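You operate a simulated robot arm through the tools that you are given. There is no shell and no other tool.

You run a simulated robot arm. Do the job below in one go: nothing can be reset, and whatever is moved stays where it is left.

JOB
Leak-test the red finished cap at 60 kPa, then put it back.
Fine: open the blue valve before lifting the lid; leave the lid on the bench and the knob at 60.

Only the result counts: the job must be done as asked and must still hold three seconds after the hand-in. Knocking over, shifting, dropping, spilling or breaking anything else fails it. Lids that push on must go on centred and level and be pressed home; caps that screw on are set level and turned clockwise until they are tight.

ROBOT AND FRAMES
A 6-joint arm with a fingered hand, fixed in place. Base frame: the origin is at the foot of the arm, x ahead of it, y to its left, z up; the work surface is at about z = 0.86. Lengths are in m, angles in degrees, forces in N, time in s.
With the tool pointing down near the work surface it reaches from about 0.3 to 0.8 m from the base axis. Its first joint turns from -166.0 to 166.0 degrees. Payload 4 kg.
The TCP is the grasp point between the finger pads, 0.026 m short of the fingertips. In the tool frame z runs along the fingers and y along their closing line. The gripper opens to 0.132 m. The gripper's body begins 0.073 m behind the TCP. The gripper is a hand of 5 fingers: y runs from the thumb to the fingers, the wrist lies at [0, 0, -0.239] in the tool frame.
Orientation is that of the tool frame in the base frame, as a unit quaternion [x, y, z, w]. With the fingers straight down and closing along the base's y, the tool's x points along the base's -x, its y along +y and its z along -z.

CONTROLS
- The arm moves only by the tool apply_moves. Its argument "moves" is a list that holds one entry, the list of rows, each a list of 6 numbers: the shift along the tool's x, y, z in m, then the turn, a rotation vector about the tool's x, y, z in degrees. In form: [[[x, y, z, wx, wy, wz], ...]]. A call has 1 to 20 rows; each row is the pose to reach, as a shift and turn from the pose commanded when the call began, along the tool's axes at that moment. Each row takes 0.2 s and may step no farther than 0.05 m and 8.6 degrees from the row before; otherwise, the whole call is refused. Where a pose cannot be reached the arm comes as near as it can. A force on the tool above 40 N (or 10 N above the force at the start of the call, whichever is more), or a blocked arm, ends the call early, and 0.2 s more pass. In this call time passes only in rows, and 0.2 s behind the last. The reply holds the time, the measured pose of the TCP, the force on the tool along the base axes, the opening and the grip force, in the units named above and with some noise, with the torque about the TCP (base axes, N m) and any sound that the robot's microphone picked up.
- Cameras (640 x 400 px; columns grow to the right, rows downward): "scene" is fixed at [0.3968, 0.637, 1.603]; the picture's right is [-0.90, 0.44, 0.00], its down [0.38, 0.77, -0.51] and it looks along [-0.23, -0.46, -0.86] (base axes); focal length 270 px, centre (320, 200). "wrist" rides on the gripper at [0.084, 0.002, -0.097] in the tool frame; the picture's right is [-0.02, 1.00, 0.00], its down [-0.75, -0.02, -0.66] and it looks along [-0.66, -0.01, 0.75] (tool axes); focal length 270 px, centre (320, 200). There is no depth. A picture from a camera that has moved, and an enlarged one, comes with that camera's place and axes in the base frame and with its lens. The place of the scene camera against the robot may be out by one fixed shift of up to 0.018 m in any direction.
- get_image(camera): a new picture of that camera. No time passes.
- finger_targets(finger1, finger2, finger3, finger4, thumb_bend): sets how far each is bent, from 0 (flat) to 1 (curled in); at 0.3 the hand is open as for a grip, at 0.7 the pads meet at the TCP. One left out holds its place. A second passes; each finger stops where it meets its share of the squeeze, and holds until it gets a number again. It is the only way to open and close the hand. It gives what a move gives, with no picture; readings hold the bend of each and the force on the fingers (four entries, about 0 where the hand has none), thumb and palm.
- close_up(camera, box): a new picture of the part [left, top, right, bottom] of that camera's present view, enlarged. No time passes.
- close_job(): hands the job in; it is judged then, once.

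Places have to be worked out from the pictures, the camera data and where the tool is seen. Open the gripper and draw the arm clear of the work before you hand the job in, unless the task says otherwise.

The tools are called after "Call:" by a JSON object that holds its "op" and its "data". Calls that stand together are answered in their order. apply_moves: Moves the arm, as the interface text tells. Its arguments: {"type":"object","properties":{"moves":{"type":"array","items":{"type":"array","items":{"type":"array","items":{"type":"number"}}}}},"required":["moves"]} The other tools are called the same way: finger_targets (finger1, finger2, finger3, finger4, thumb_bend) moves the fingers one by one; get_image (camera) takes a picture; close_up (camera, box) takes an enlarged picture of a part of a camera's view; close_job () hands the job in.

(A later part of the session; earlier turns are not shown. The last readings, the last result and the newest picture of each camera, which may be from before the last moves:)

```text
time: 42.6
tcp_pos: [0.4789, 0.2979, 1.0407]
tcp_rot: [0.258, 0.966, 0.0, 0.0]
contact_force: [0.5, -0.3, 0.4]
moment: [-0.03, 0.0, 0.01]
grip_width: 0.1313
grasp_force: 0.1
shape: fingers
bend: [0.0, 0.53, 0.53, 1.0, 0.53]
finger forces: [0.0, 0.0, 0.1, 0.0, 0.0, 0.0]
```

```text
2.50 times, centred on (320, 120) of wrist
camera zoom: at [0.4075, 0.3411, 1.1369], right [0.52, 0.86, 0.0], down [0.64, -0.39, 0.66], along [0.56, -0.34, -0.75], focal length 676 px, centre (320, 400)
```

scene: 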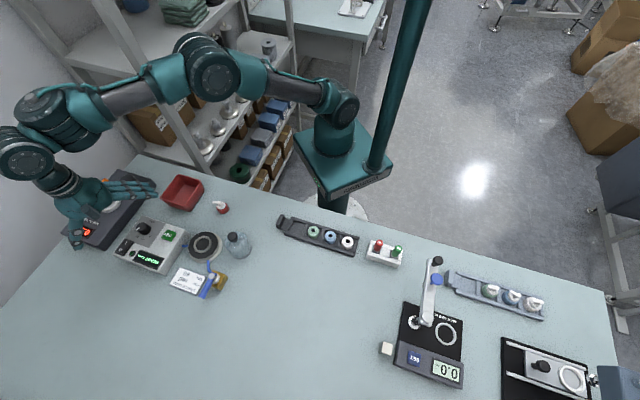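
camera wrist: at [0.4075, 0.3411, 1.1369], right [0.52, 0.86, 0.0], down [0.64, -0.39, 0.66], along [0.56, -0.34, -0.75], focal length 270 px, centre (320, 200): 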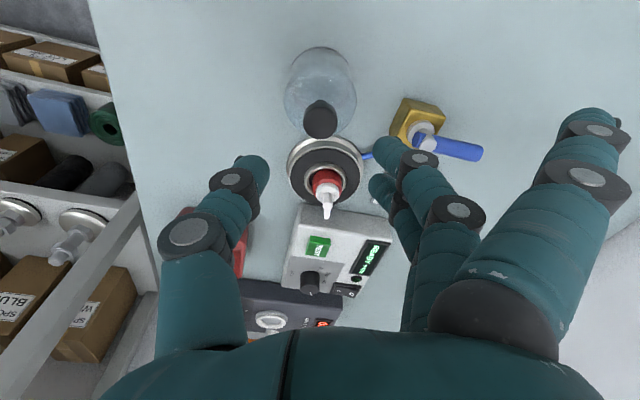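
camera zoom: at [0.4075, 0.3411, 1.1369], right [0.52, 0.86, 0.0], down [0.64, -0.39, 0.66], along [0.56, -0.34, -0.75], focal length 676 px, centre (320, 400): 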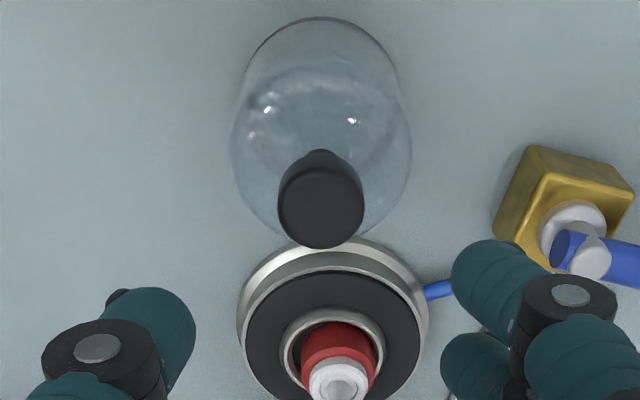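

The lid axis is at tool (−0.006, +0.0015). I shift over it and descend to about 4 cm above grasp height to check again.

Call:
{"op": "apply_moves", "data": {"moves": [[[-0.006, 0.0015, 0.01, 0, 0, 0], [-0.006, 0.0015, 0.03, 0, 0, 0], [-0.006, 0.0015, 0.05, 0, 0, 0], [-0.006, 0.0015, 0.05, 0, 0, 0]]]}}

Call:
{"op": "close_up", "data": {"camera": "wrist", "box": [220, 60, 420, 230]}}

Call:
{"op": "close_up", "data": {"camera": "scene", "box": [190, 210, 280, 280]}}

```text
time: 43.6
tcp_pos: [0.4863, 0.2952, 0.9895]
tcp_rot: [0.258, 0.966, 0.001, 0.0]
contact_force: [-0.7, 0.0, -0.6]
moment: [-0.03, -0.03, 0.0]
grip_width: 0.1314
grasp_force: 0.1
shape: fingers
bend: [0.0, 0.53, 0.53, 1.0, 0.53]
finger forces: [0.0, 0.0, 0.0, 0.0, 0.1, 0.0]
```

```text
2.35 times, centred on (320, 145) of wrist
camera zoom: at [0.4144, 0.3396, 1.0863], right [0.52, 0.86, 0.0], down [0.64, -0.39, 0.66], along [0.56, -0.34, -0.75], focal length 636 px, centre (320, 329)
```

zoom: 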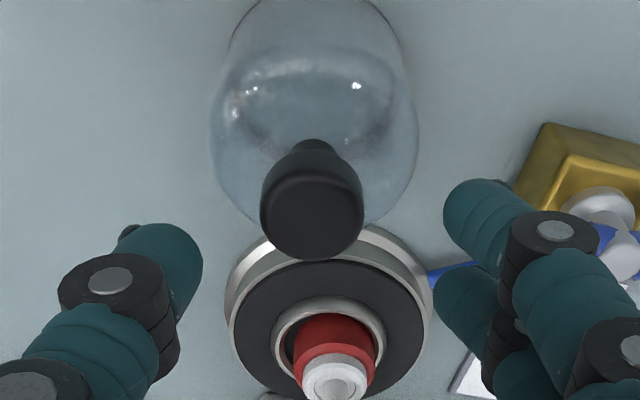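

```text
5.71 times, centred on (235, 245) of scene
camera zoom: at [0.3968, 0.637, 1.603], right [-0.9, 0.44, 0.0], down [0.38, 0.77, -0.51], along [-0.23, -0.46, -0.86], focal length 1541 px, centre (806, -57)
```

zoom: 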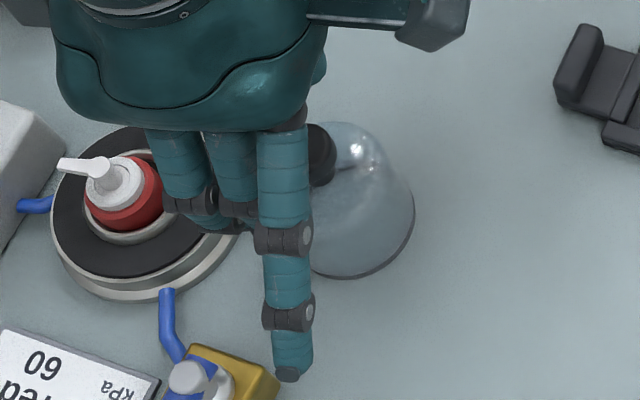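

The knob is centred (tool ≈ (0, −0.001)). I descend another 24 mm to the grasp height.

Call:
{"op": "apply_moves", "data": {"moves": [[[0, -0.001, 0.008, 0, 0, 0], [0, -0.001, 0.016, 0, 0, 0], [0, -0.001, 0.024, 0, 0, 0], [0, -0.001, 0.024, 0, 0, 0]]]}}

Call:
{"op": "close_up", "data": {"camera": "wrist", "box": [220, 80, 420, 240]}}

Call:
{"op": "close_up", "data": {"camera": "scene", "box": [200, 210, 270, 270]}}

```text
time: 44.6
tcp_pos: [0.4861, 0.2962, 0.9662]
tcp_rot: [0.26, 0.966, 0.0, 0.0]
contact_force: [-0.2, 0.4, 0.2]
moment: [-0.01, 0.04, 0.01]
grip_width: 0.1318
grasp_force: 0.1
shape: fingers
bend: [0.0, 0.53, 0.53, 1.0, 0.53]
finger forces: [0.0, 0.0, 0.0, 0.0, 0.0, 0.0]
```

```text
2.50 times, centred on (320, 160) of wrist
camera zoom: at [0.4145, 0.3394, 1.0634], right [0.52, 0.86, 0.0], down [0.64, -0.39, 0.66], along [0.56, -0.34, -0.75], focal length 676 px, centre (320, 300)
```

zoom: 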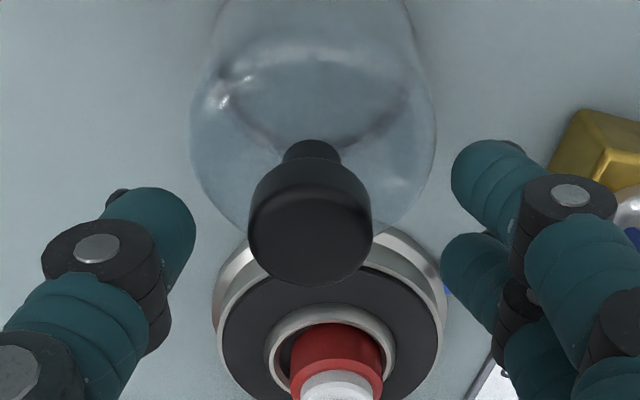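

```text
6.67 times, centred on (235, 240) of scene
camera zoom: at [0.3968, 0.637, 1.603], right [-0.9, 0.44, 0.0], down [0.38, 0.77, -0.51], along [-0.23, -0.46, -0.86], focal length 1798 px, centre (887, -67)
```

zoom: 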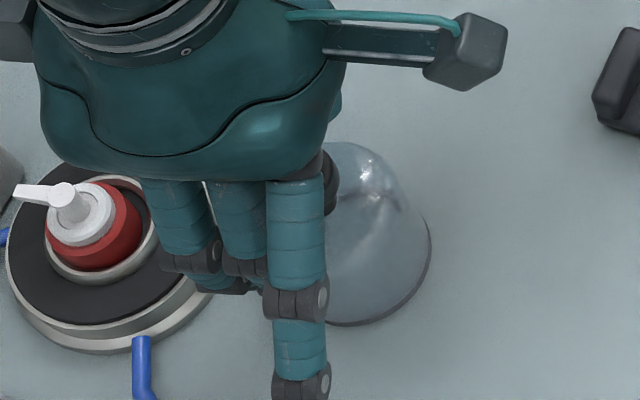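

The knob's broad part spans z≈0.938–0.950 with the dome starting at ≈0.918. I lower 4 mm more and close on the knob.

Call:
{"op": "apply_moves", "data": {"moves": [[[0, 0, 0.002, 0, 0, 0], [0, 0, 0.004, 0, 0, 0], [0, 0, 0.004, 0, 0, 0]]]}}

Call:
{"op": "finger_targets", "data": {"finger2": 0.7, "finger3": 0.7, "thumb_bend": 0.7}}

Call:
{"op": "close_up", "data": {"camera": "wrist", "box": [220, 80, 420, 240]}}

Call:
{"op": "close_up", "data": {"camera": "scene", "box": [200, 210, 270, 270]}}

```text
time: 45.4
tcp_pos: [0.4854, 0.2949, 0.9643]
tcp_rot: [0.258, 0.966, 0.0, 0.0]
contact_force: [0.0, -0.2, 0.3]
moment: [-0.01, -0.01, -0.04]
grip_width: 0.1315
grasp_force: 0.0
shape: fingers
bend: [0.0, 0.53, 0.53, 1.0, 0.53]
finger forces: [0.0, 0.0, 0.0, 0.0, 0.0, 0.1]
```

```text
time: 46.4
tcp_pos: [0.486, 0.2957, 0.9633]
tcp_rot: [0.259, 0.966, 0.0, 0.0]
contact_force: [0.2, 0.0, -0.8]
moment: [0.02, -0.01, -0.01]
grip_width: 0.1135
grasp_force: 8.2
shape: fingers
bend: [0.0, 0.64, 0.66, 1.0, 0.67]
finger forces: [0.1, 4.8, 2.9, 0.0, 7.8, 0.1]
```

```text
2.50 times, centred on (320, 160) of wrist
camera zoom: at [0.4139, 0.3394, 1.0599], right [0.52, 0.86, 0.0], down [0.64, -0.39, 0.66], along [0.56, -0.34, -0.75], focal length 676 px, centre (320, 300)
```

zoom: 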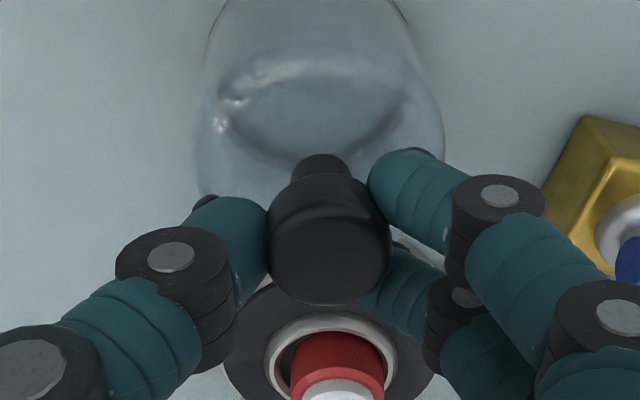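

```text
6.67 times, centred on (235, 240) of scene
camera zoom: at [0.3968, 0.637, 1.603], right [-0.9, 0.44, 0.0], down [0.38, 0.77, -0.51], along [-0.23, -0.46, -0.86], focal length 1798 px, centre (887, -67)
```

zoom: 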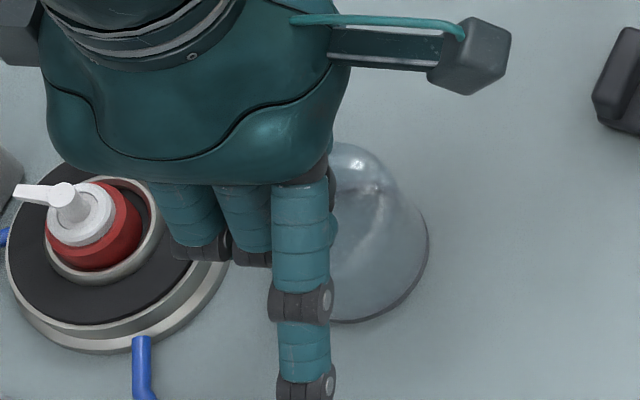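

Knob held at ~8 N, at tool y≈+0.003. I lift gently and look for tilt or slip.

Call:
{"op": "apply_moves", "data": {"moves": [[[0, 0, -0.004, 0, 0, 0], [0, 0, -0.012, 0, 0, 0], [0, 0, -0.025, 0, 0, 0], [0, 0, -0.025, 0, 0, 0]]]}}

Call:
{"op": "close_up", "data": {"camera": "wrist", "box": [200, 40, 420, 240]}}

Call:
{"op": "close_up", "data": {"camera": "scene", "box": [180, 190, 280, 280]}}

```text
time: 47.4
tcp_pos: [0.4851, 0.2966, 0.9887]
tcp_rot: [0.259, 0.966, 0.0, 0.0]
contact_force: [-0.2, 0.3, -0.2]
moment: [0.03, -0.01, -0.03]
grip_width: 0.1132
grasp_force: 7.8
shape: fingers
bend: [0.0, 0.64, 0.66, 1.0, 0.67]
finger forces: [0.1, 4.7, 2.8, 0.0, 7.8, 0.0]
```

```text
2.00 times, centred on (310, 140) of wrist
camera zoom: at [0.4138, 0.3389, 1.0849], right [0.52, 0.86, 0.0], down [0.64, -0.39, 0.66], along [0.56, -0.34, -0.75], focal length 541 px, centre (340, 320)
```

zoom: 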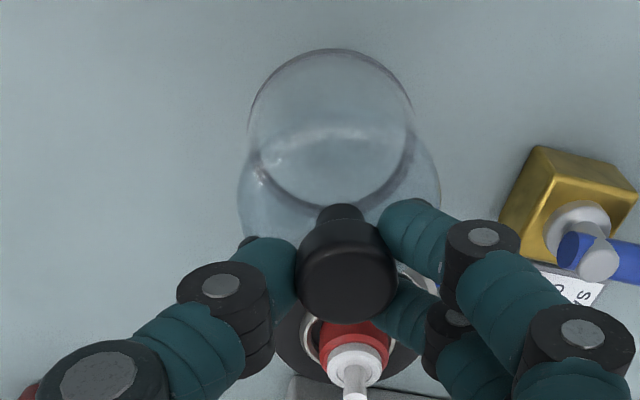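

```text
4.44 times, centred on (230, 235) of scene
camera zoom: at [0.3968, 0.637, 1.603], right [-0.9, 0.44, 0.0], down [0.38, 0.77, -0.51], along [-0.23, -0.46, -0.86], focal length 1199 px, centre (720, 44)
```

zoom: 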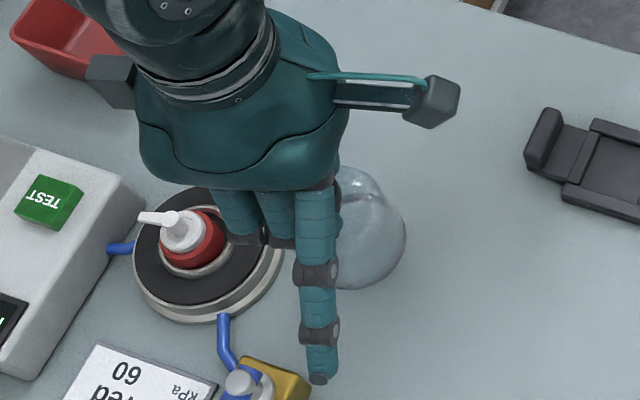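

Lifted and held, but the rim centre appears ~6 mm toward the thumb side relative to the knob, i.e. a tilt of 3–4°. I raise it to carrying height and measure the tilt better.

Call:
{"op": "apply_moves", "data": {"moves": [[[0, 0, -0.02, 0, 0, 0], [0, 0, -0.045, 0, 0, 0], [0, 0, -0.065, 0, 0, 0], [0, 0, -0.065, 0, 0, 0]]]}}

Call:
{"op": "close_up", "data": {"camera": "wrist", "box": [220, 60, 420, 230]}}

Call:
{"op": "close_up", "data": {"camera": "scene", "box": [190, 180, 270, 260]}}

```text
time: 48.4
tcp_pos: [0.4844, 0.2951, 1.0526]
tcp_rot: [0.259, 0.966, 0.001, 0.0]
contact_force: [0.0, -1.1, 0.9]
moment: [-0.01, -0.03, -0.01]
grip_width: 0.1135
grasp_force: 8.0
shape: fingers
bend: [0.0, 0.64, 0.66, 1.0, 0.67]
finger forces: [0.1, 4.8, 2.9, 0.1, 7.9, 0.1]
```

```text
2.35 times, centred on (320, 145) of wrist
camera zoom: at [0.4122, 0.3395, 1.1498], right [0.52, 0.86, 0.0], down [0.64, -0.39, 0.66], along [0.56, -0.34, -0.75], focal length 636 px, centre (320, 329)
```

zoom: 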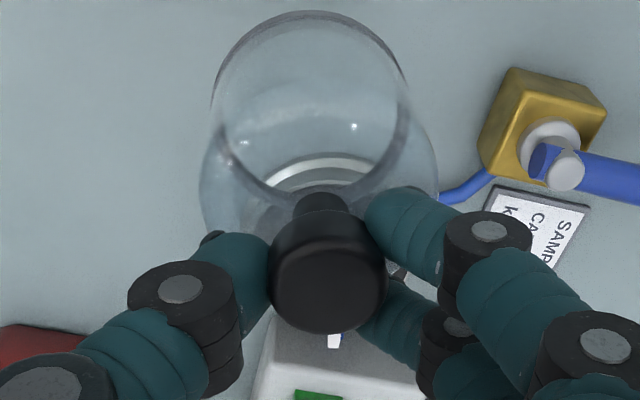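

```text
5.00 times, centred on (230, 220) of scene
camera zoom: at [0.3968, 0.637, 1.603], right [-0.9, 0.44, 0.0], down [0.38, 0.77, -0.51], along [-0.23, -0.46, -0.86], focal length 1348 px, centre (770, 100)
```

zoom: 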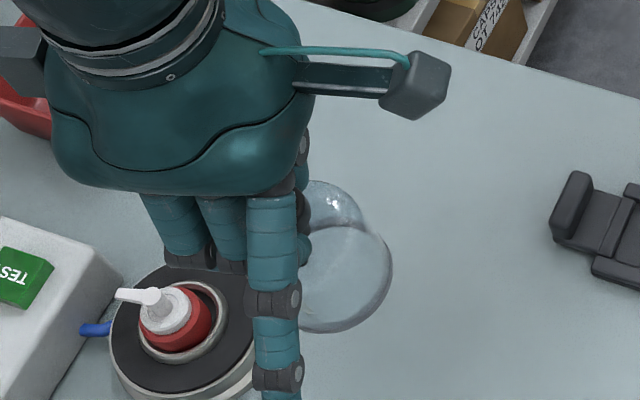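

The rim centre is ~5 mm off the knob axis over 89 mm – a 3.1° tilt about tool x, finger side low. I level it with a −3.1° turn about tool x and carry it over the plate (centre ≈ (0.5766, 0.2455)).

Call:
{"op": "apply_moves", "data": {"moves": [[[-0.01, 0, 0, -0.8, 0, 0], [-0.03, 0.0001, 0, -1.6, 0, 0], [-0.055, 0.0002, 0, -2.4, 0, 0], [-0.08, 0.0003, 0, -3.1, 0, 0], [-0.1, 0.0004, 0, -3.1, 0, 0], [-0.1046, 0.0004, 0, -3.1, 0, 0], [-0.1046, 0.0004, 0, -3.1, 0, 0]]]}}

Call:
{"op": "close_up", "data": {"camera": "wrist", "box": [220, 40, 420, 230]}}

Call:
{"op": "close_up", "data": {"camera": "scene", "box": [160, 190, 260, 280]}}

```text
time: 50.0
tcp_pos: [0.576, 0.2433, 1.055]
tcp_rot: [0.259, 0.966, 0.026, 0.007]
contact_force: [-0.3, -0.4, 0.5]
moment: [-0.01, -0.04, -0.01]
grip_width: 0.1133
grasp_force: 8.0
shape: fingers
bend: [0.0, 0.64, 0.66, 1.0, 0.67]
finger forces: [0.0, 4.8, 3.0, 0.0, 7.7, 0.0]
```

```text
2.11 times, centred on (320, 135) of wrist
camera zoom: at [0.5025, 0.282, 1.1508], right [0.52, 0.85, 0.05], down [0.63, -0.42, 0.66], along [0.58, -0.31, -0.75], focal length 569 px, centre (320, 337)
```

zoom: 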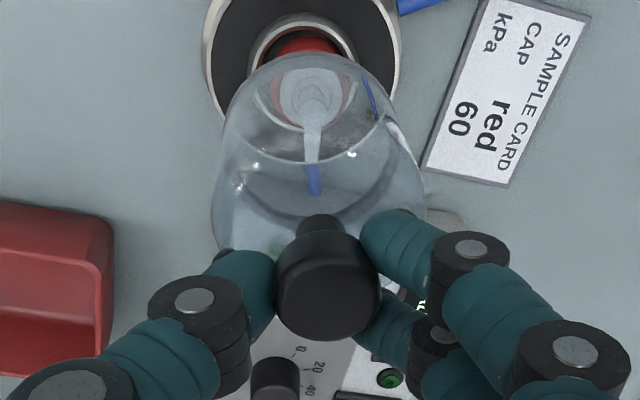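

```text
4.44 times, centred on (210, 235) of scene
camera zoom: at [0.3968, 0.637, 1.603], right [-0.9, 0.44, 0.0], down [0.38, 0.77, -0.51], along [-0.23, -0.46, -0.86], focal length 1199 px, centre (809, 44)
```

zoom: 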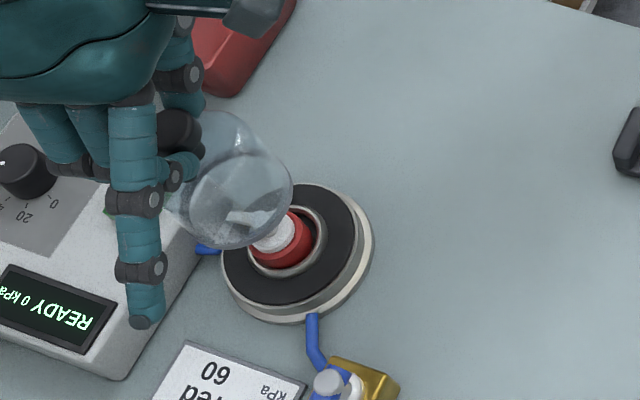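

The lid is now level above the plate. I lower it vertically (compensating the small tool tilt) until its rim is about 1 cm over the gasket, then judge centring directly against the gasket edge.

Call:
{"op": "apply_moves", "data": {"moves": [[[0.002, -0.0005, 0.01, 0, 0, 0], [0.002, -0.0011, 0.02, 0, 0, 0], [0.002, -0.0016, 0.03, 0, 0, 0], [0.002, -0.0021, 0.04, 0, 0, 0], [0.002, -0.0027, 0.05, 0, 0, 0], [0.002, -0.0032, 0.06, 0, 0, 0], [0.002, -0.0032, 0.06, 0, 0, 0]]]}}

Call:
{"op": "close_up", "data": {"camera": "wrist", "box": [220, 40, 420, 230]}}

Call:
{"op": "close_up", "data": {"camera": "scene", "box": [170, 200, 250, 280]}}

```text
time: 51.6
tcp_pos: [0.5752, 0.245, 0.9945]
tcp_rot: [0.259, 0.966, 0.026, 0.006]
contact_force: [0.0, 0.4, -0.2]
moment: [-0.02, 0.0, -0.03]
grip_width: 0.1132
grasp_force: 7.5
shape: fingers
bend: [0.0, 0.64, 0.66, 1.0, 0.67]
finger forces: [0.0, 4.8, 2.9, 0.0, 7.7, 0.0]
```

```text
2.11 times, centred on (320, 135) of wrist
camera zoom: at [0.5007, 0.2844, 1.0895], right [0.52, 0.85, 0.05], down [0.63, -0.42, 0.66], along [0.58, -0.31, -0.75], focal length 569 px, centre (320, 337)
```

zoom: 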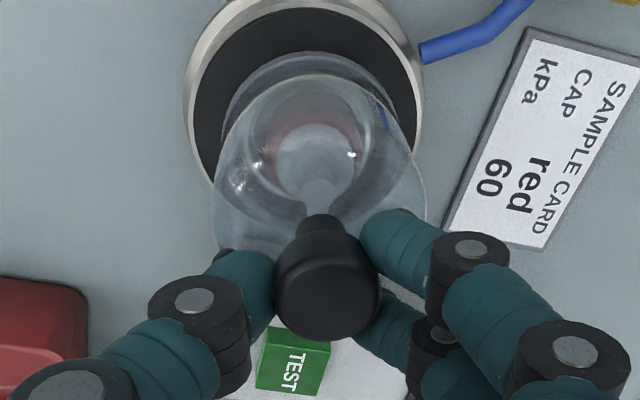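

```text
5.00 times, centred on (210, 240) of scene
camera zoom: at [0.3968, 0.637, 1.603], right [-0.9, 0.44, 0.0], down [0.38, 0.77, -0.51], along [-0.23, -0.46, -0.86], focal length 1348 px, centre (870, 0)
```

zoom: 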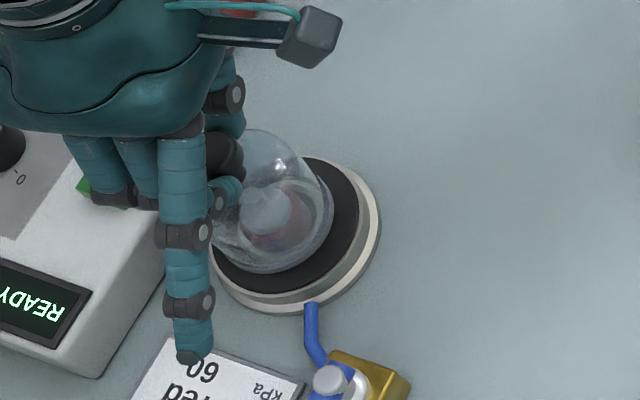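

The rim is ~13 mm above the gasket; I enlarge the rim region to compare its edges with the gasket's.

Call:
{"op": "close_up", "data": {"camera": "wrist", "box": [270, 30, 370, 110]}}

Call:
{"op": "close_up", "data": {"camera": "scene", "box": [195, 220, 250, 265]}}

```text
5.00 times, centred on (320, 70) of wrist
camera zoom: at [0.5007, 0.2844, 1.0895], right [0.52, 0.85, 0.05], down [0.63, -0.42, 0.66], along [0.58, -0.31, -0.75], focal length 1351 px, centre (320, 850)
```

zoom: 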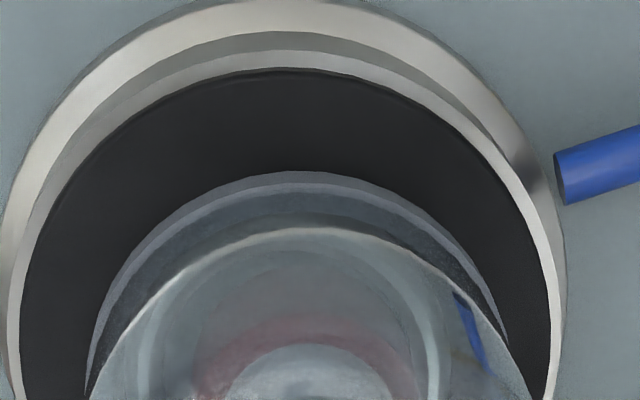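

```text
8.89 times, centred on (222, 242) of scene
camera zoom: at [0.3968, 0.637, 1.603], right [-0.9, 0.44, 0.0], down [0.38, 0.77, -0.51], along [-0.23, -0.46, -0.86], focal length 2397 px, centre (1187, -178)
```

zoom: 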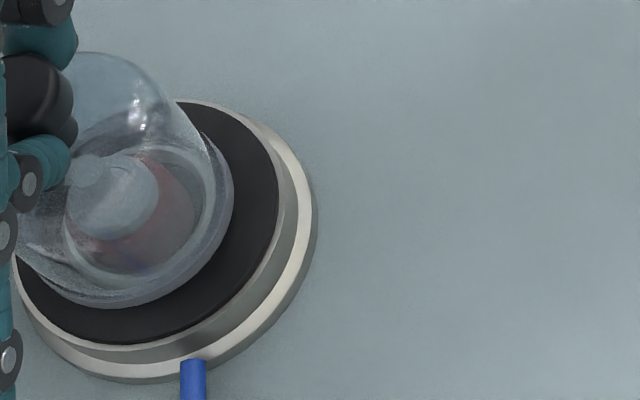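

The rim centre is within ~1.5 mm of the gasket centre; I correct by (−0.0007, −0.0013) and lower slowly until contact.

Call:
{"op": "apply_moves", "data": {"moves": [[[-0.0007, -0.0015, 0.003, 0, 0, 0], [-0.0007, -0.0016, 0.006, 0, 0, 0], [-0.0007, -0.0018, 0.009, 0, 0, 0], [-0.0007, -0.0018, 0.0105, 0, 0, 0], [-0.0007, -0.0019, 0.0115, 0, 0, 0]]]}}

Call:
{"op": "close_up", "data": {"camera": "wrist", "box": [270, 30, 370, 110]}}

Call:
{"op": "close_up", "data": {"camera": "scene", "box": [195, 220, 250, 265]}}

```text
time: 52.8
tcp_pos: [0.573, 0.2431, 0.9838]
tcp_rot: [0.259, 0.965, 0.027, 0.007]
contact_force: [-0.6, 0.1, 16.1]
moment: [0.08, 0.04, -0.03]
grip_width: 0.1125
grasp_force: 11.7
shape: fingers
bend: [0.0, 0.66, 0.67, 1.0, 0.68]
finger forces: [0.0, 7.5, 4.8, 0.0, 10.4, 0.1]
```

```text
5.00 times, centred on (320, 70) of wrist
camera zoom: at [0.4996, 0.2816, 1.0796], right [0.52, 0.85, 0.06], down [0.63, -0.42, 0.66], along [0.58, -0.3, -0.75], focal length 1351 px, centre (320, 850)
```

zoom: 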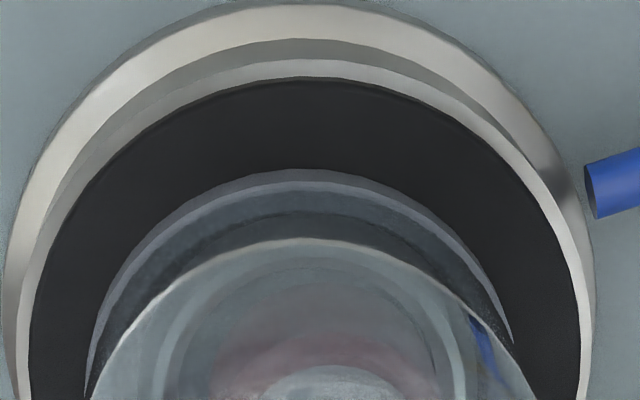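

```text
8.89 times, centred on (222, 242) of scene
camera zoom: at [0.3968, 0.637, 1.603], right [-0.9, 0.44, 0.0], down [0.38, 0.77, -0.51], along [-0.23, -0.46, -0.86], focal length 2397 px, centre (1187, -178)
```

zoom: 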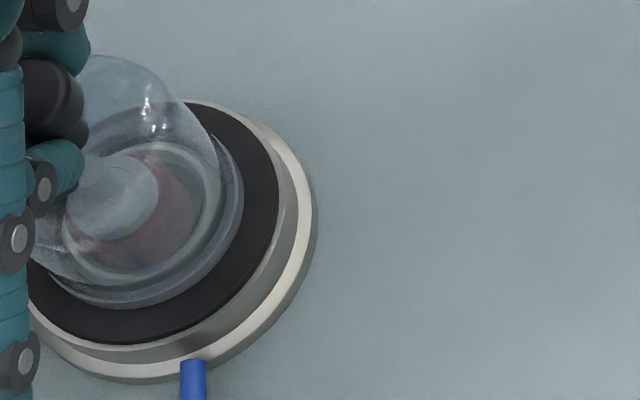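

The lid is down on the gasket (16 N up, rim at z≈0.880), about 1.7 mm off centre toward the far side. I ease it up 4 mm, nudge it +0.0017 in tool x and +0.0007 in y, and set it down again.

Call:
{"op": "apply_moves", "data": {"moves": [[[0, 0.0002, -0.004, 0, 0, 0], [0.0017, 0.0009, -0.004, 0, 0, 0], [0.0017, 0.0009, -0.004, 0, 0, 0], [0.0017, 0.0008, -0.002, 0, 0, 0], [0.0017, 0.0007, -0.0005, 0, 0, 0], [0.0017, 0.0007, 0.0, 0, 0, 0]]]}}

Call:
{"op": "close_up", "data": {"camera": "wrist", "box": [270, 30, 370, 110]}}

Call:
{"op": "close_up", "data": {"camera": "scene", "box": [195, 220, 250, 265]}}

```text
time: 54.2
tcp_pos: [0.5735, 0.2452, 0.9828]
tcp_rot: [0.259, 0.965, 0.027, 0.008]
contact_force: [0.3, -0.8, 12.8]
moment: [-0.04, 0.01, -0.01]
grip_width: 0.1133
grasp_force: 10.4
shape: fingers
bend: [0.0, 0.66, 0.68, 1.0, 0.68]
finger forces: [0.1, 5.9, 4.7, 0.0, 10.0, 0.0]
```

```text
5.00 times, centred on (320, 70) of wrist
camera zoom: at [0.4993, 0.2835, 1.0786], right [0.52, 0.85, 0.06], down [0.63, -0.42, 0.66], along [0.58, -0.31, -0.75], focal length 1351 px, centre (320, 850)
```

zoom: 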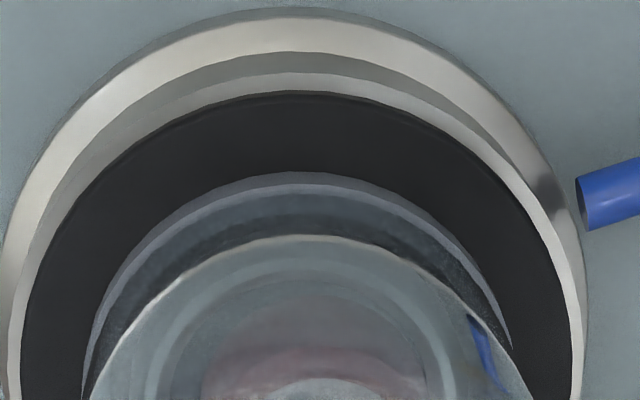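

```text
8.89 times, centred on (222, 242) of scene
camera zoom: at [0.3968, 0.637, 1.603], right [-0.9, 0.44, 0.0], down [0.38, 0.77, -0.51], along [-0.23, -0.46, -0.86], focal length 2397 px, centre (1187, -178)
```

zoom: 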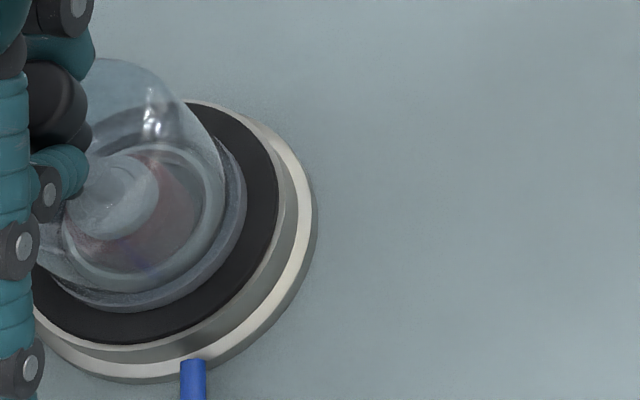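

Centring now matches within 0.5 mm. I release the knob so the lid settles flat on the gasket.

Call:
{"op": "finger_targets", "data": {"finger2": 0.57, "finger3": 0.57, "thumb_bend": 0.57}}

Call:
{"op": "close_up", "data": {"camera": "wrist", "box": [220, 40, 420, 230]}}

Call:
{"op": "close_up", "data": {"camera": "scene", "box": [180, 210, 250, 270]}}

```text
time: 55.2
tcp_pos: [0.5734, 0.2447, 0.9821]
tcp_rot: [0.259, 0.965, 0.026, 0.008]
contact_force: [0.5, -0.9, -0.1]
moment: [0.02, 0.02, -0.01]
grip_width: 0.1265
grasp_force: 0.0
shape: fingers
bend: [0.0, 0.56, 0.56, 1.0, 0.56]
finger forces: [0.0, 0.0, 0.0, 0.0, 0.0, 0.1]
```

```text
2.11 times, centred on (320, 135) of wrist
camera zoom: at [0.4993, 0.2836, 1.078], right [0.52, 0.85, 0.05], down [0.63, -0.42, 0.66], along [0.58, -0.31, -0.75], focal length 569 px, centre (320, 337)
```

zoom: 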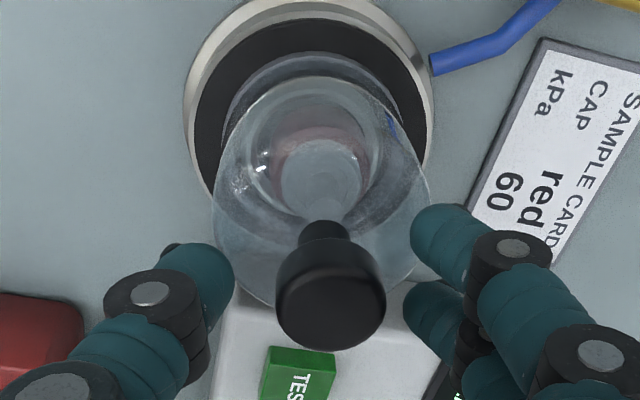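

```text
6.67 times, centred on (215, 240) of scene
camera zoom: at [0.3968, 0.637, 1.603], right [-0.9, 0.44, 0.0], down [0.38, 0.77, -0.51], along [-0.23, -0.46, -0.86], focal length 1798 px, centre (1020, -67)
```

zoom: 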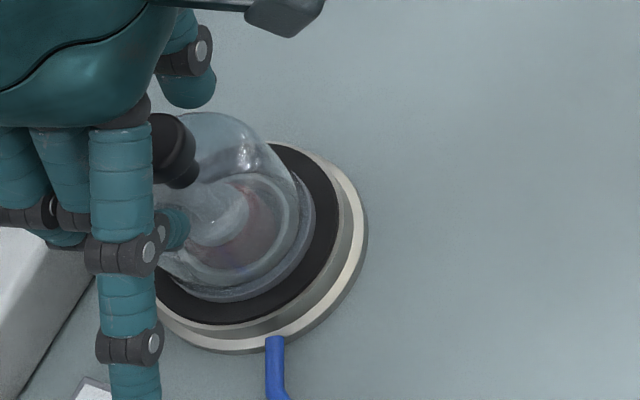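

The lid is free and resting flat. I raise the hand straight up and bring the tool back to vertical.

Call:
{"op": "apply_moves", "data": {"moves": [[[0, 0.0008, -0.015, 0, 0, 0], [0, 0.0016, -0.03, 0, 0, 0], [0, 0.0027, -0.05, 1.5, 0, 0], [0, 0.0038, -0.07, 3.1, 0, 0], [0, 0.0043, -0.08, 3.1, 0, 0]]]}}

Call:
{"op": "close_up", "data": {"camera": "scene", "box": [160, 190, 260, 280]}}

Call:
{"op": "get_image", "data": {"camera": "wrist"}}

```text
time: 56.4
tcp_pos: [0.5743, 0.2446, 1.062]
tcp_rot: [0.259, 0.966, -0.001, 0.0]
contact_force: [0.5, -0.8, 0.4]
moment: [0.01, -0.02, 0.03]
grip_width: 0.1264
grasp_force: 0.0
shape: fingers
bend: [0.0, 0.56, 0.56, 1.0, 0.56]
finger forces: [0.0, 0.0, 0.0, 0.0, 0.0, 0.1]
```

```text
4.44 times, centred on (210, 235) of scene
camera zoom: at [0.3968, 0.637, 1.603], right [-0.9, 0.44, 0.0], down [0.38, 0.77, -0.51], along [-0.23, -0.46, -0.86], focal length 1199 px, centre (809, 44)
```

zoom: 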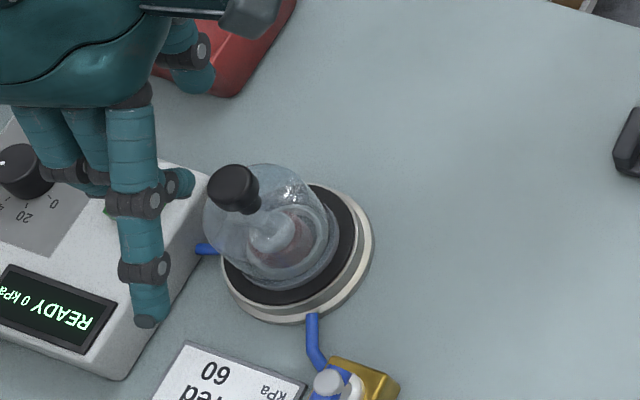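

```text
taken
camera wrist: at [0.5023, 0.2878, 1.1586], right [0.52, 0.86, 0.0], down [0.64, -0.39, 0.66], along [0.56, -0.34, -0.75], focal length 270 px, centre (320, 200)
```

wrist: 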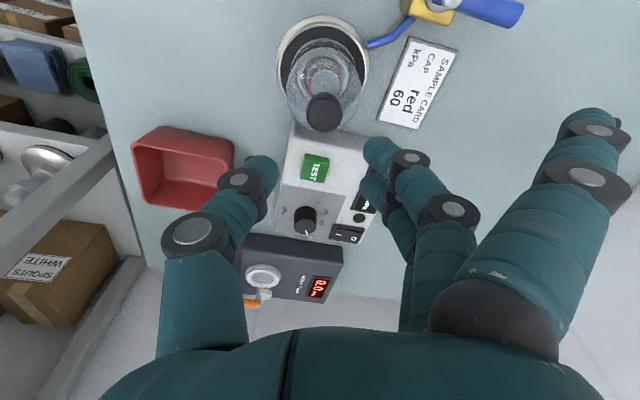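

The lid sits square on the plate. Now I shape the hand for pressing with finger 1 alone and move to hover over the TEST button (≈(0.638, 0.196)).

Call:
{"op": "finger_targets", "data": {"finger1": 0.6, "finger2": 1.0, "finger3": 1.0, "finger4": 1.0, "thumb_bend": 0.0}}

Call:
{"op": "apply_moves", "data": {"moves": [[[-0.025, -0.0028, 0, 0, 0, -6], [-0.05, -0.0056, 0, 0, 0, -12], [-0.075, -0.0083, 0.01, 0, 0, -18], [-0.1, -0.0111, 0.03, 0, 0, -24], [-0.1231, -0.0139, 0.05, 0, 0, -30], [-0.1231, -0.0139, 0.05, 0, 0, -30]]]}}

Call:
{"op": "get_image", "data": {"camera": "wrist"}}

Call:
{"op": "close_up", "data": {"camera": "scene", "box": [100, 170, 220, 270]}}

```text
time: 57.4
tcp_pos: [0.5739, 0.2439, 1.062]
tcp_rot: [0.258, 0.966, 0.0, 0.0]
contact_force: [-0.1, 0.7, -0.3]
moment: [0.01, 0.02, 0.02]
grip_width: 0.1075
grasp_force: 0.1
shape: fingers
bend: [0.6, 1.0, 1.0, 1.0, 0.01]
finger forces: [0.1, 0.0, 0.0, 0.0, 0.1, 0.1]
```

```text
time: 58.8
tcp_pos: [0.6742, 0.1682, 1.0102]
tcp_rot: [0.0, 1.0, 0.0, 0.0]
contact_force: [-0.3, 0.0, 0.0]
moment: [0.01, 0.0, 0.0]
grip_width: 0.1074
grasp_force: 0.1
shape: fingers
bend: [0.6, 1.0, 1.0, 1.0, 0.01]
finger forces: [0.0, 0.1, 0.1, 0.1, 0.1, 0.0]
```

```text
taken
camera wrist: at [0.5899, 0.1697, 1.1069], right [0.02, 1.0, 0.0], down [0.75, -0.02, 0.66], along [0.66, -0.01, -0.75], focal length 270 px, centre (320, 200)
```

wrist: 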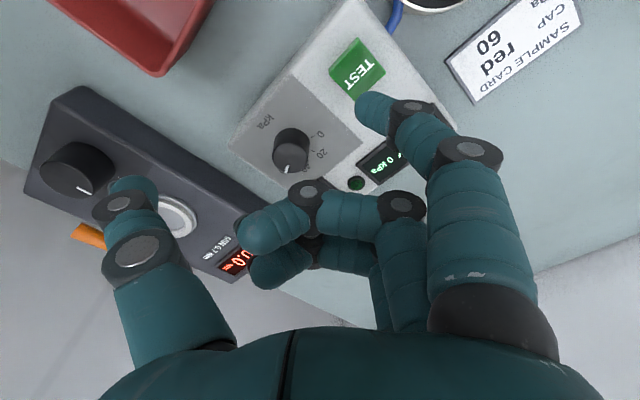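

```text
4.00 times, centred on (160, 220) of scene
camera zoom: at [0.3968, 0.637, 1.603], right [-0.9, 0.44, 0.0], down [0.38, 0.77, -0.51], along [-0.23, -0.46, -0.86], focal length 1079 px, centre (960, 120)
```

zoom: 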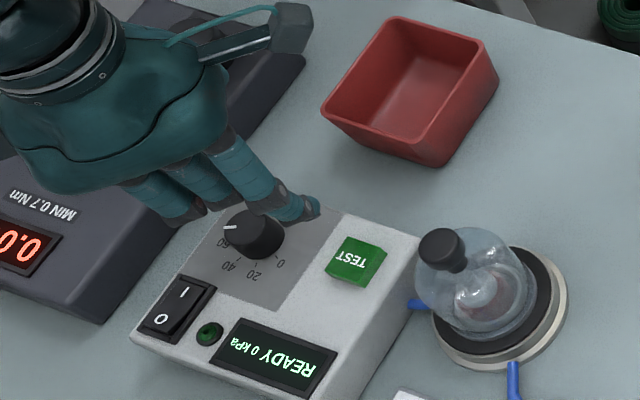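

I enlarge to locate the button's top face relative to finger 1's tip.

Call:
{"op": "close_up", "data": {"camera": "wrist", "box": [300, 20, 460, 150]}}

```text
3.08 times, centred on (380, 85) of wrist
camera zoom: at [0.5899, 0.1697, 1.1069], right [0.02, 1.0, 0.0], down [0.75, -0.02, 0.66], along [0.66, -0.01, -0.75], focal length 832 px, centre (135, 554)
```

zoom: 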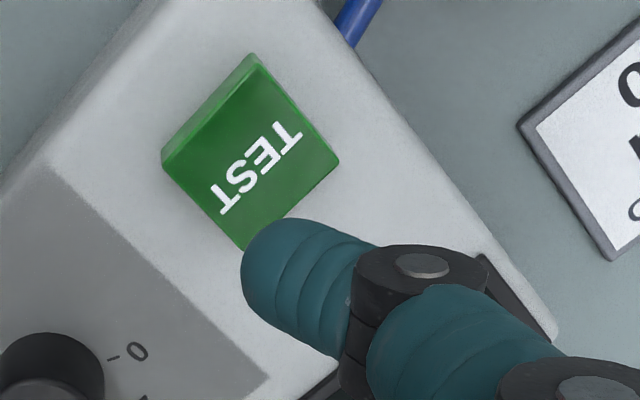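

The button's centre is at tool (0.030, 0.026) and finger 1's tip at about (0.036, 0.023). I shift (−0.006, +0.003) and descend to just above the button.

Call:
{"op": "apply_moves", "data": {"moves": [[[-0.006, 0.003, 0.01, 0, 0, 0], [-0.006, 0.003, 0.025, 0, 0, 0], [-0.006, 0.003, 0.04, 0, 0, 0], [-0.006, 0.003, 0.04, 0, 0, 0]]]}}

Call:
{"op": "close_up", "data": {"camera": "wrist", "box": [280, 30, 480, 190]}}

Call:
{"op": "close_up", "data": {"camera": "scene", "box": [130, 200, 200, 260]}}

```text
time: 59.8
tcp_pos: [0.6796, 0.1727, 0.9698]
tcp_rot: [-0.001, 1.0, 0.0, 0.0]
contact_force: [0.2, -0.3, 0.4]
moment: [0.02, -0.02, 0.0]
grip_width: 0.1069
grasp_force: 0.0
shape: fingers
bend: [0.6, 1.0, 1.0, 1.0, 0.01]
finger forces: [0.0, 0.0, 0.0, 0.0, 0.1, 0.0]
```

```text
2.50 times, centred on (380, 110) of wrist
camera zoom: at [0.5954, 0.1739, 1.066], right [0.02, 1.0, 0.0], down [0.75, -0.02, 0.66], along [0.66, -0.01, -0.75], focal length 676 px, centre (170, 425)
```

zoom: 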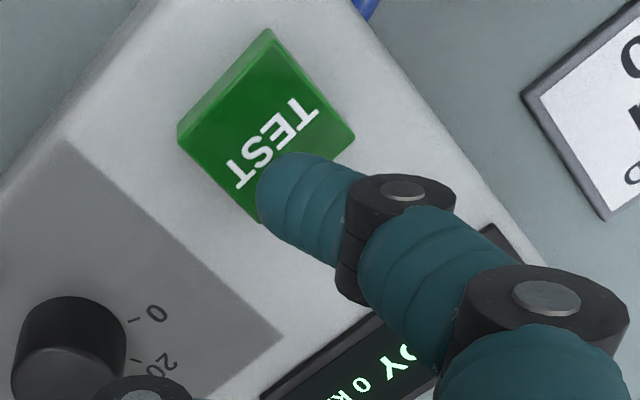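

```text
6.67 times, centred on (165, 230) of scene
camera zoom: at [0.3968, 0.637, 1.603], right [-0.9, 0.44, 0.0], down [0.38, 0.77, -0.51], along [-0.23, -0.46, -0.86], focal length 1798 px, centre (1353, 0)
```

zoom: 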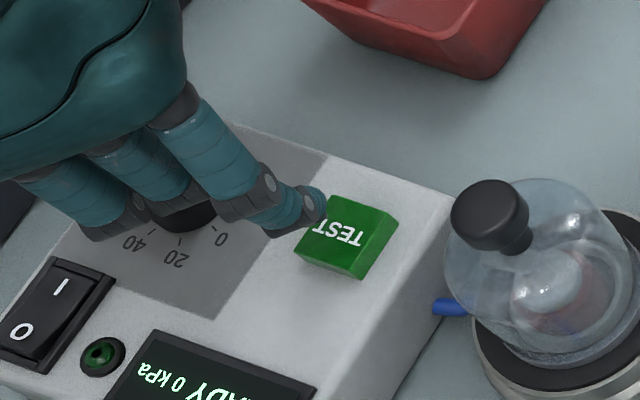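

The button centre is now right under finger 1's tip. I press down in 2 mm steps; the move stops itself if the force rises.

Call:
{"op": "apply_moves", "data": {"moves": [[[0, 0, 0.006, 0, 0, 0], [0, 0, 0.01, 0, 0, 0], [0, 0, 0.012, 0, 0, 0], [0, 0, 0.014, 0, 0, 0], [0, 0, 0.016, 0, 0, 0], [0, 0, 0.018, 0, 0, 0], [0, 0, 0.02, 0, 0, 0]]]}}

Call:
{"op": "get_image", "data": {"camera": "scene"}}

Call:
{"op": "close_up", "data": {"camera": "scene", "box": [110, 200, 200, 280]}}

Call:
{"op": "close_up", "data": {"camera": "wrist", "box": [280, 30, 480, 190]}}

```text
time: 61.4
tcp_pos: [0.6801, 0.1733, 0.9531]
tcp_rot: [0.0, 1.0, 0.0, 0.001]
contact_force: [0.6, -0.1, 0.3]
moment: [0.01, 0.0, 0.01]
grip_width: 0.1071
grasp_force: 0.0
shape: fingers
bend: [0.6, 1.0, 1.0, 1.0, 0.01]
finger forces: [0.0, 0.1, 0.1, 0.1, 0.0, 0.1]
```

```text
taken
```

scene: 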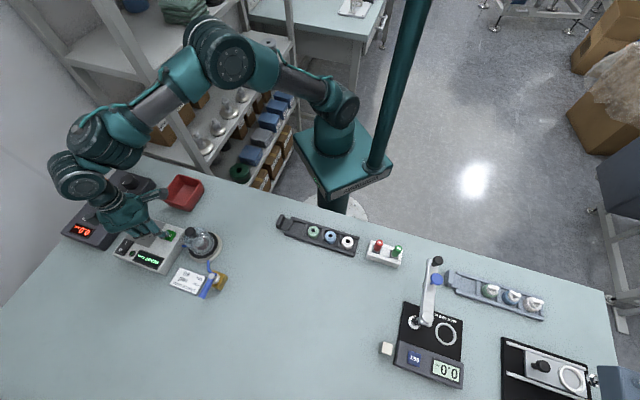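

```text
5.00 times, centred on (155, 240) of scene
camera zoom: at [0.3968, 0.637, 1.603], right [-0.9, 0.44, 0.0], down [0.38, 0.77, -0.51], along [-0.23, -0.46, -0.86], focal length 1348 px, centre (1145, 0)
```

zoom: 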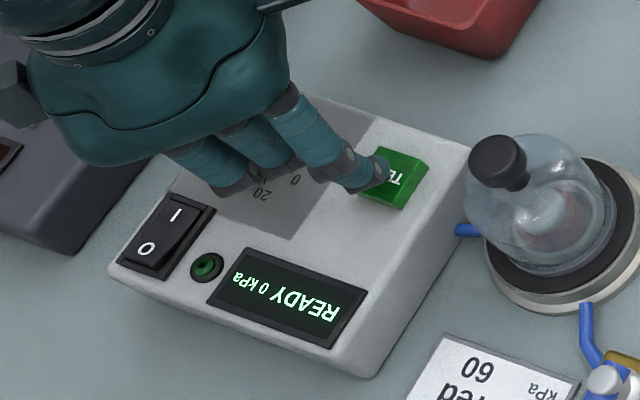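

```text
2.50 times, centred on (380, 110) of wrist
camera zoom: at [0.5956, 0.1756, 1.0489], right [0.02, 1.0, 0.0], down [0.75, -0.02, 0.66], along [0.66, -0.01, -0.75], focal length 676 px, centre (170, 425)
```

zoom: 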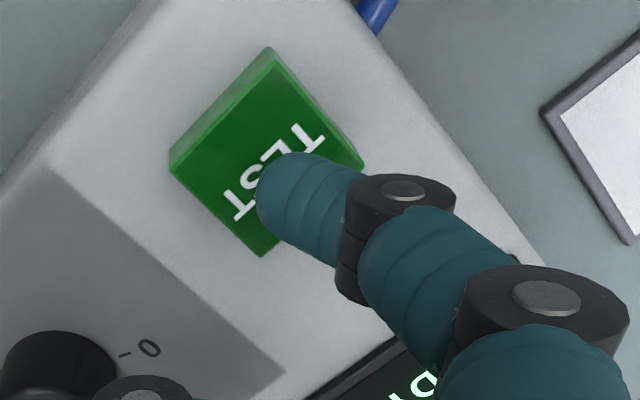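

No contact yet at TCP z≈0.952; I continue down in small steps.

Call:
{"op": "apply_moves", "data": {"moves": [[[0, 0, 0.0015, 0, 0, 0], [0, 0, 0.003, 0, 0, 0], [0, 0, 0.0045, 0, 0, 0], [0, 0, 0.006, 0, 0, 0], [0, 0, 0.0075, 0, 0, 0], [0, 0, 0.009, 0, 0, 0]]]}}

Call:
{"op": "close_up", "data": {"camera": "scene", "box": [110, 200, 200, 280]}}

```text
time: 62.8
tcp_pos: [0.6784, 0.173, 0.9437]
tcp_rot: [0.0, 1.0, 0.0, 0.0]
contact_force: [-1.3, 0.7, 3.5]
moment: [0.1, 0.16, 0.02]
grip_width: 0.1065
grasp_force: 1.6
shape: fingers
bend: [0.61, 1.0, 1.0, 1.0, 0.01]
finger forces: [4.0, 0.0, 0.0, 0.0, 0.0, 0.0]
heard: click
```

```text
5.00 times, centred on (155, 240) of scene
camera zoom: at [0.3968, 0.637, 1.603], right [-0.9, 0.44, 0.0], down [0.38, 0.77, -0.51], along [-0.23, -0.46, -0.86], focal length 1348 px, centre (1145, 0)
```

zoom: 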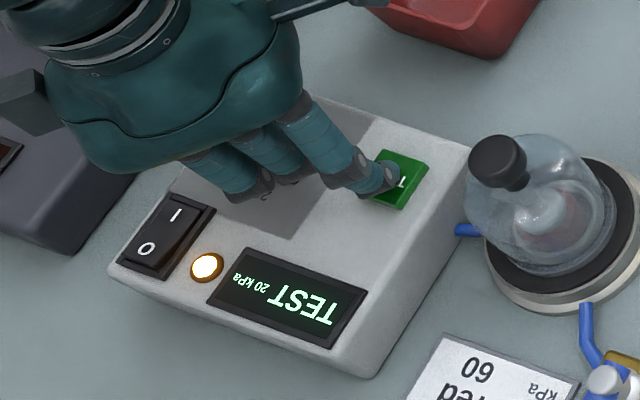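

Click heard, the lamp is lit and the display reads "TEST 20 kPa" – pressure is building, so the valve is closed. I lift the finger off and watch the display.

Call:
{"op": "apply_moves", "data": {"moves": [[[0, 0, -0.005, 0, 0, 0], [0, 0, -0.02, 0, 0, 0], [0, 0, -0.04, 0, 0, 0]]]}}

Call:
{"op": "close_up", "data": {"camera": "scene", "box": [110, 200, 200, 280]}}

```text
time: 63.6
tcp_pos: [0.6787, 0.1709, 0.983]
tcp_rot: [-0.001, 1.0, -0.001, -0.001]
contact_force: [-0.4, 0.3, 0.1]
moment: [0.0, -0.01, 0.0]
grip_width: 0.1069
grasp_force: 0.0
shape: fingers
bend: [0.6, 1.0, 1.0, 1.0, 0.01]
finger forces: [0.1, 0.0, 0.0, 0.0, 0.1, 0.1]
```

```text
5.00 times, centred on (155, 240) of scene
camera zoom: at [0.3968, 0.637, 1.603], right [-0.9, 0.44, 0.0], down [0.38, 0.77, -0.51], along [-0.23, -0.46, -0.86], focal length 1348 px, centre (1145, 0)
```

zoom: 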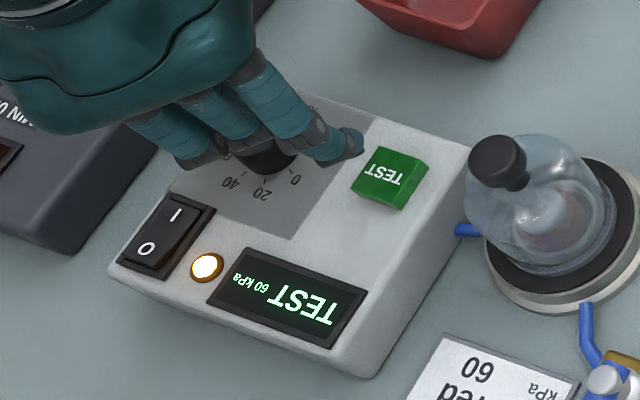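

The display holds "TEST 60 kPa". While it runs I raise clear and close the fingers into a compact beak for the valve, then check the display again.

Call:
{"op": "apply_moves", "data": {"moves": [[[0, 0, -0.02, 0, 0, 0], [0, 0, -0.04, 0, 0, 0], [0, 0, -0.04, 0, 0, 0]]]}}

Call:
{"op": "close_up", "data": {"camera": "scene", "box": [110, 200, 200, 280]}}

Call:
{"op": "finger_targets", "data": {"finger1": 0.7, "finger2": 0.7, "finger3": 0.7, "finger4": 0.7, "thumb_bend": 0.7}}

Call:
{"op": "close_up", "data": {"camera": "scene", "box": [110, 200, 200, 280]}}

Call:
{"op": "get_image", "data": {"camera": "wrist"}}

```text
time: 64.4
tcp_pos: [0.6781, 0.1715, 1.0227]
tcp_rot: [0.0, 1.0, -0.001, 0.0]
contact_force: [0.4, -0.3, -0.2]
moment: [0.01, 0.0, 0.01]
grip_width: 0.1068
grasp_force: 0.1
shape: fingers
bend: [0.6, 1.0, 1.0, 1.0, 0.01]
finger forces: [0.0, 0.0, 0.1, 0.1, 0.0, 0.0]
```

```text
5.00 times, centred on (155, 240) of scene
camera zoom: at [0.3968, 0.637, 1.603], right [-0.9, 0.44, 0.0], down [0.38, 0.77, -0.51], along [-0.23, -0.46, -0.86], focal length 1348 px, centre (1145, 0)
```

zoom: 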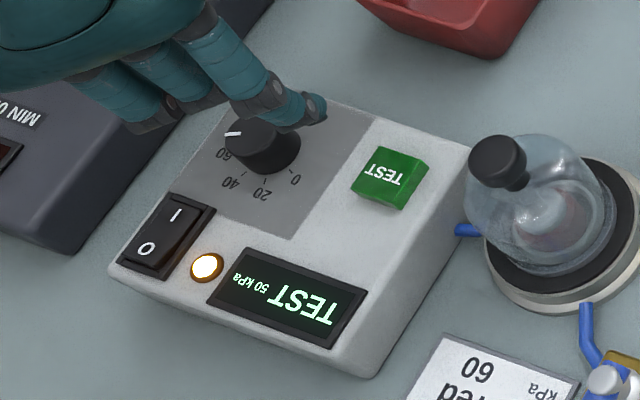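

```text
time: 65.4
tcp_pos: [0.6775, 0.1715, 1.0214]
tcp_rot: [0.0, 1.0, 0.0, 0.0]
contact_force: [0.6, 0.2, 0.5]
moment: [0.03, -0.01, 0.0]
grip_width: 0.0244
grasp_force: 0.0
shape: fingers
bend: [0.7, 0.7, 0.7, 0.7, 0.7]
finger forces: [0.0, 0.0, 0.1, 0.1, 0.0, 0.0]
```

```text
5.00 times, centred on (155, 240) of scene
camera zoom: at [0.3968, 0.637, 1.603], right [-0.9, 0.44, 0.0], down [0.38, 0.77, -0.51], along [-0.23, -0.46, -0.86], focal length 1348 px, centre (1145, 0)
```

zoom: 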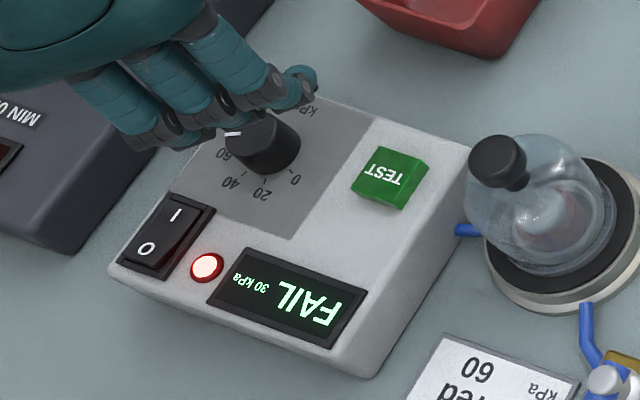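

```text
taken
camera wrist: at [0.5939, 0.1738, 1.1182], right [0.02, 1.0, 0.0], down [0.75, -0.02, 0.66], along [0.66, -0.01, -0.75], focal length 270 px, centre (320, 200)
```

wrist: 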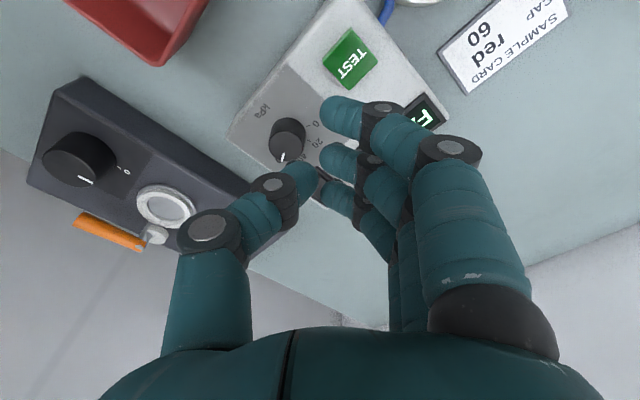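

The test ended "FAIL" with the pressure sagging 60→50→30 kPa, so something leaks: valve open, lid seal, or the cap itself. I watch what the pressure does now before deciding.

Call:
{"op": "apply_moves", "data": {"moves": [[[0, 0, 0, 0, 0, 0], [0, 0, 0, 0, 0, 0], [0, 0, 0, 0, 0, 0], [0, 0, 0, 0, 0, 0]]]}}

Call:
{"op": "close_up", "data": {"camera": "scene", "box": [110, 200, 270, 310]}}

Call:
{"op": "close_up", "data": {"camera": "scene", "box": [180, 220, 240, 270]}}

```text
time: 66.4
tcp_pos: [0.6774, 0.1732, 1.0215]
tcp_rot: [0.0, 1.0, 0.0, 0.0]
contact_force: [-0.9, 0.4, 0.5]
moment: [-0.01, -0.02, 0.01]
grip_width: 0.0245
grasp_force: 0.0
shape: fingers
bend: [0.7, 0.7, 0.7, 0.7, 0.7]
finger forces: [0.0, 0.1, 0.1, 0.0, 0.0, 0.0]
```

```text
3.64 times, centred on (190, 255) of scene
camera zoom: at [0.3968, 0.637, 1.603], right [-0.9, 0.44, 0.0], down [0.38, 0.77, -0.51], along [-0.23, -0.46, -0.86], focal length 981 px, centre (793, 0)
```

zoom: 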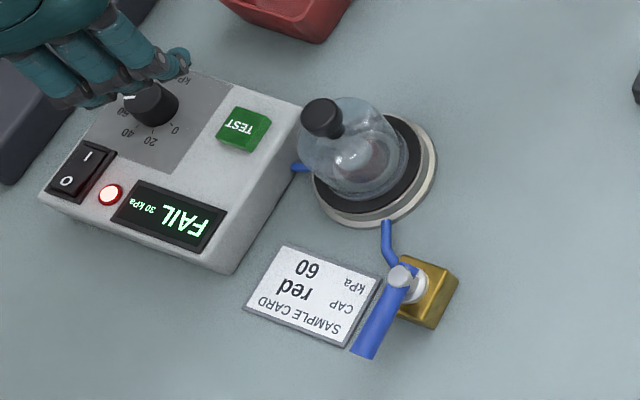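

```text
8.00 times, centred on (210, 245) of scene
camera zoom: at [0.3968, 0.637, 1.603], right [-0.9, 0.44, 0.0], down [0.38, 0.77, -0.51], along [-0.23, -0.46, -0.86], focal length 2158 px, centre (1200, -160)
```

zoom: 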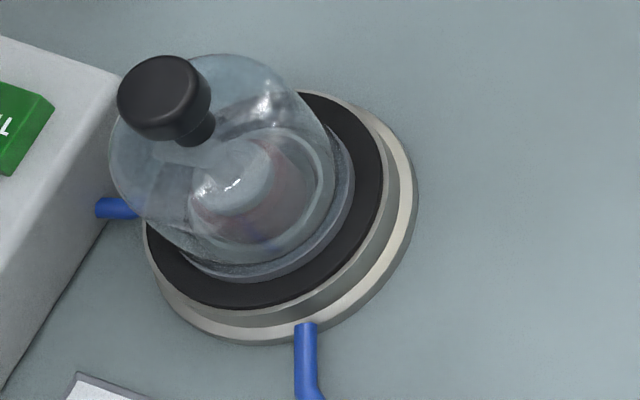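

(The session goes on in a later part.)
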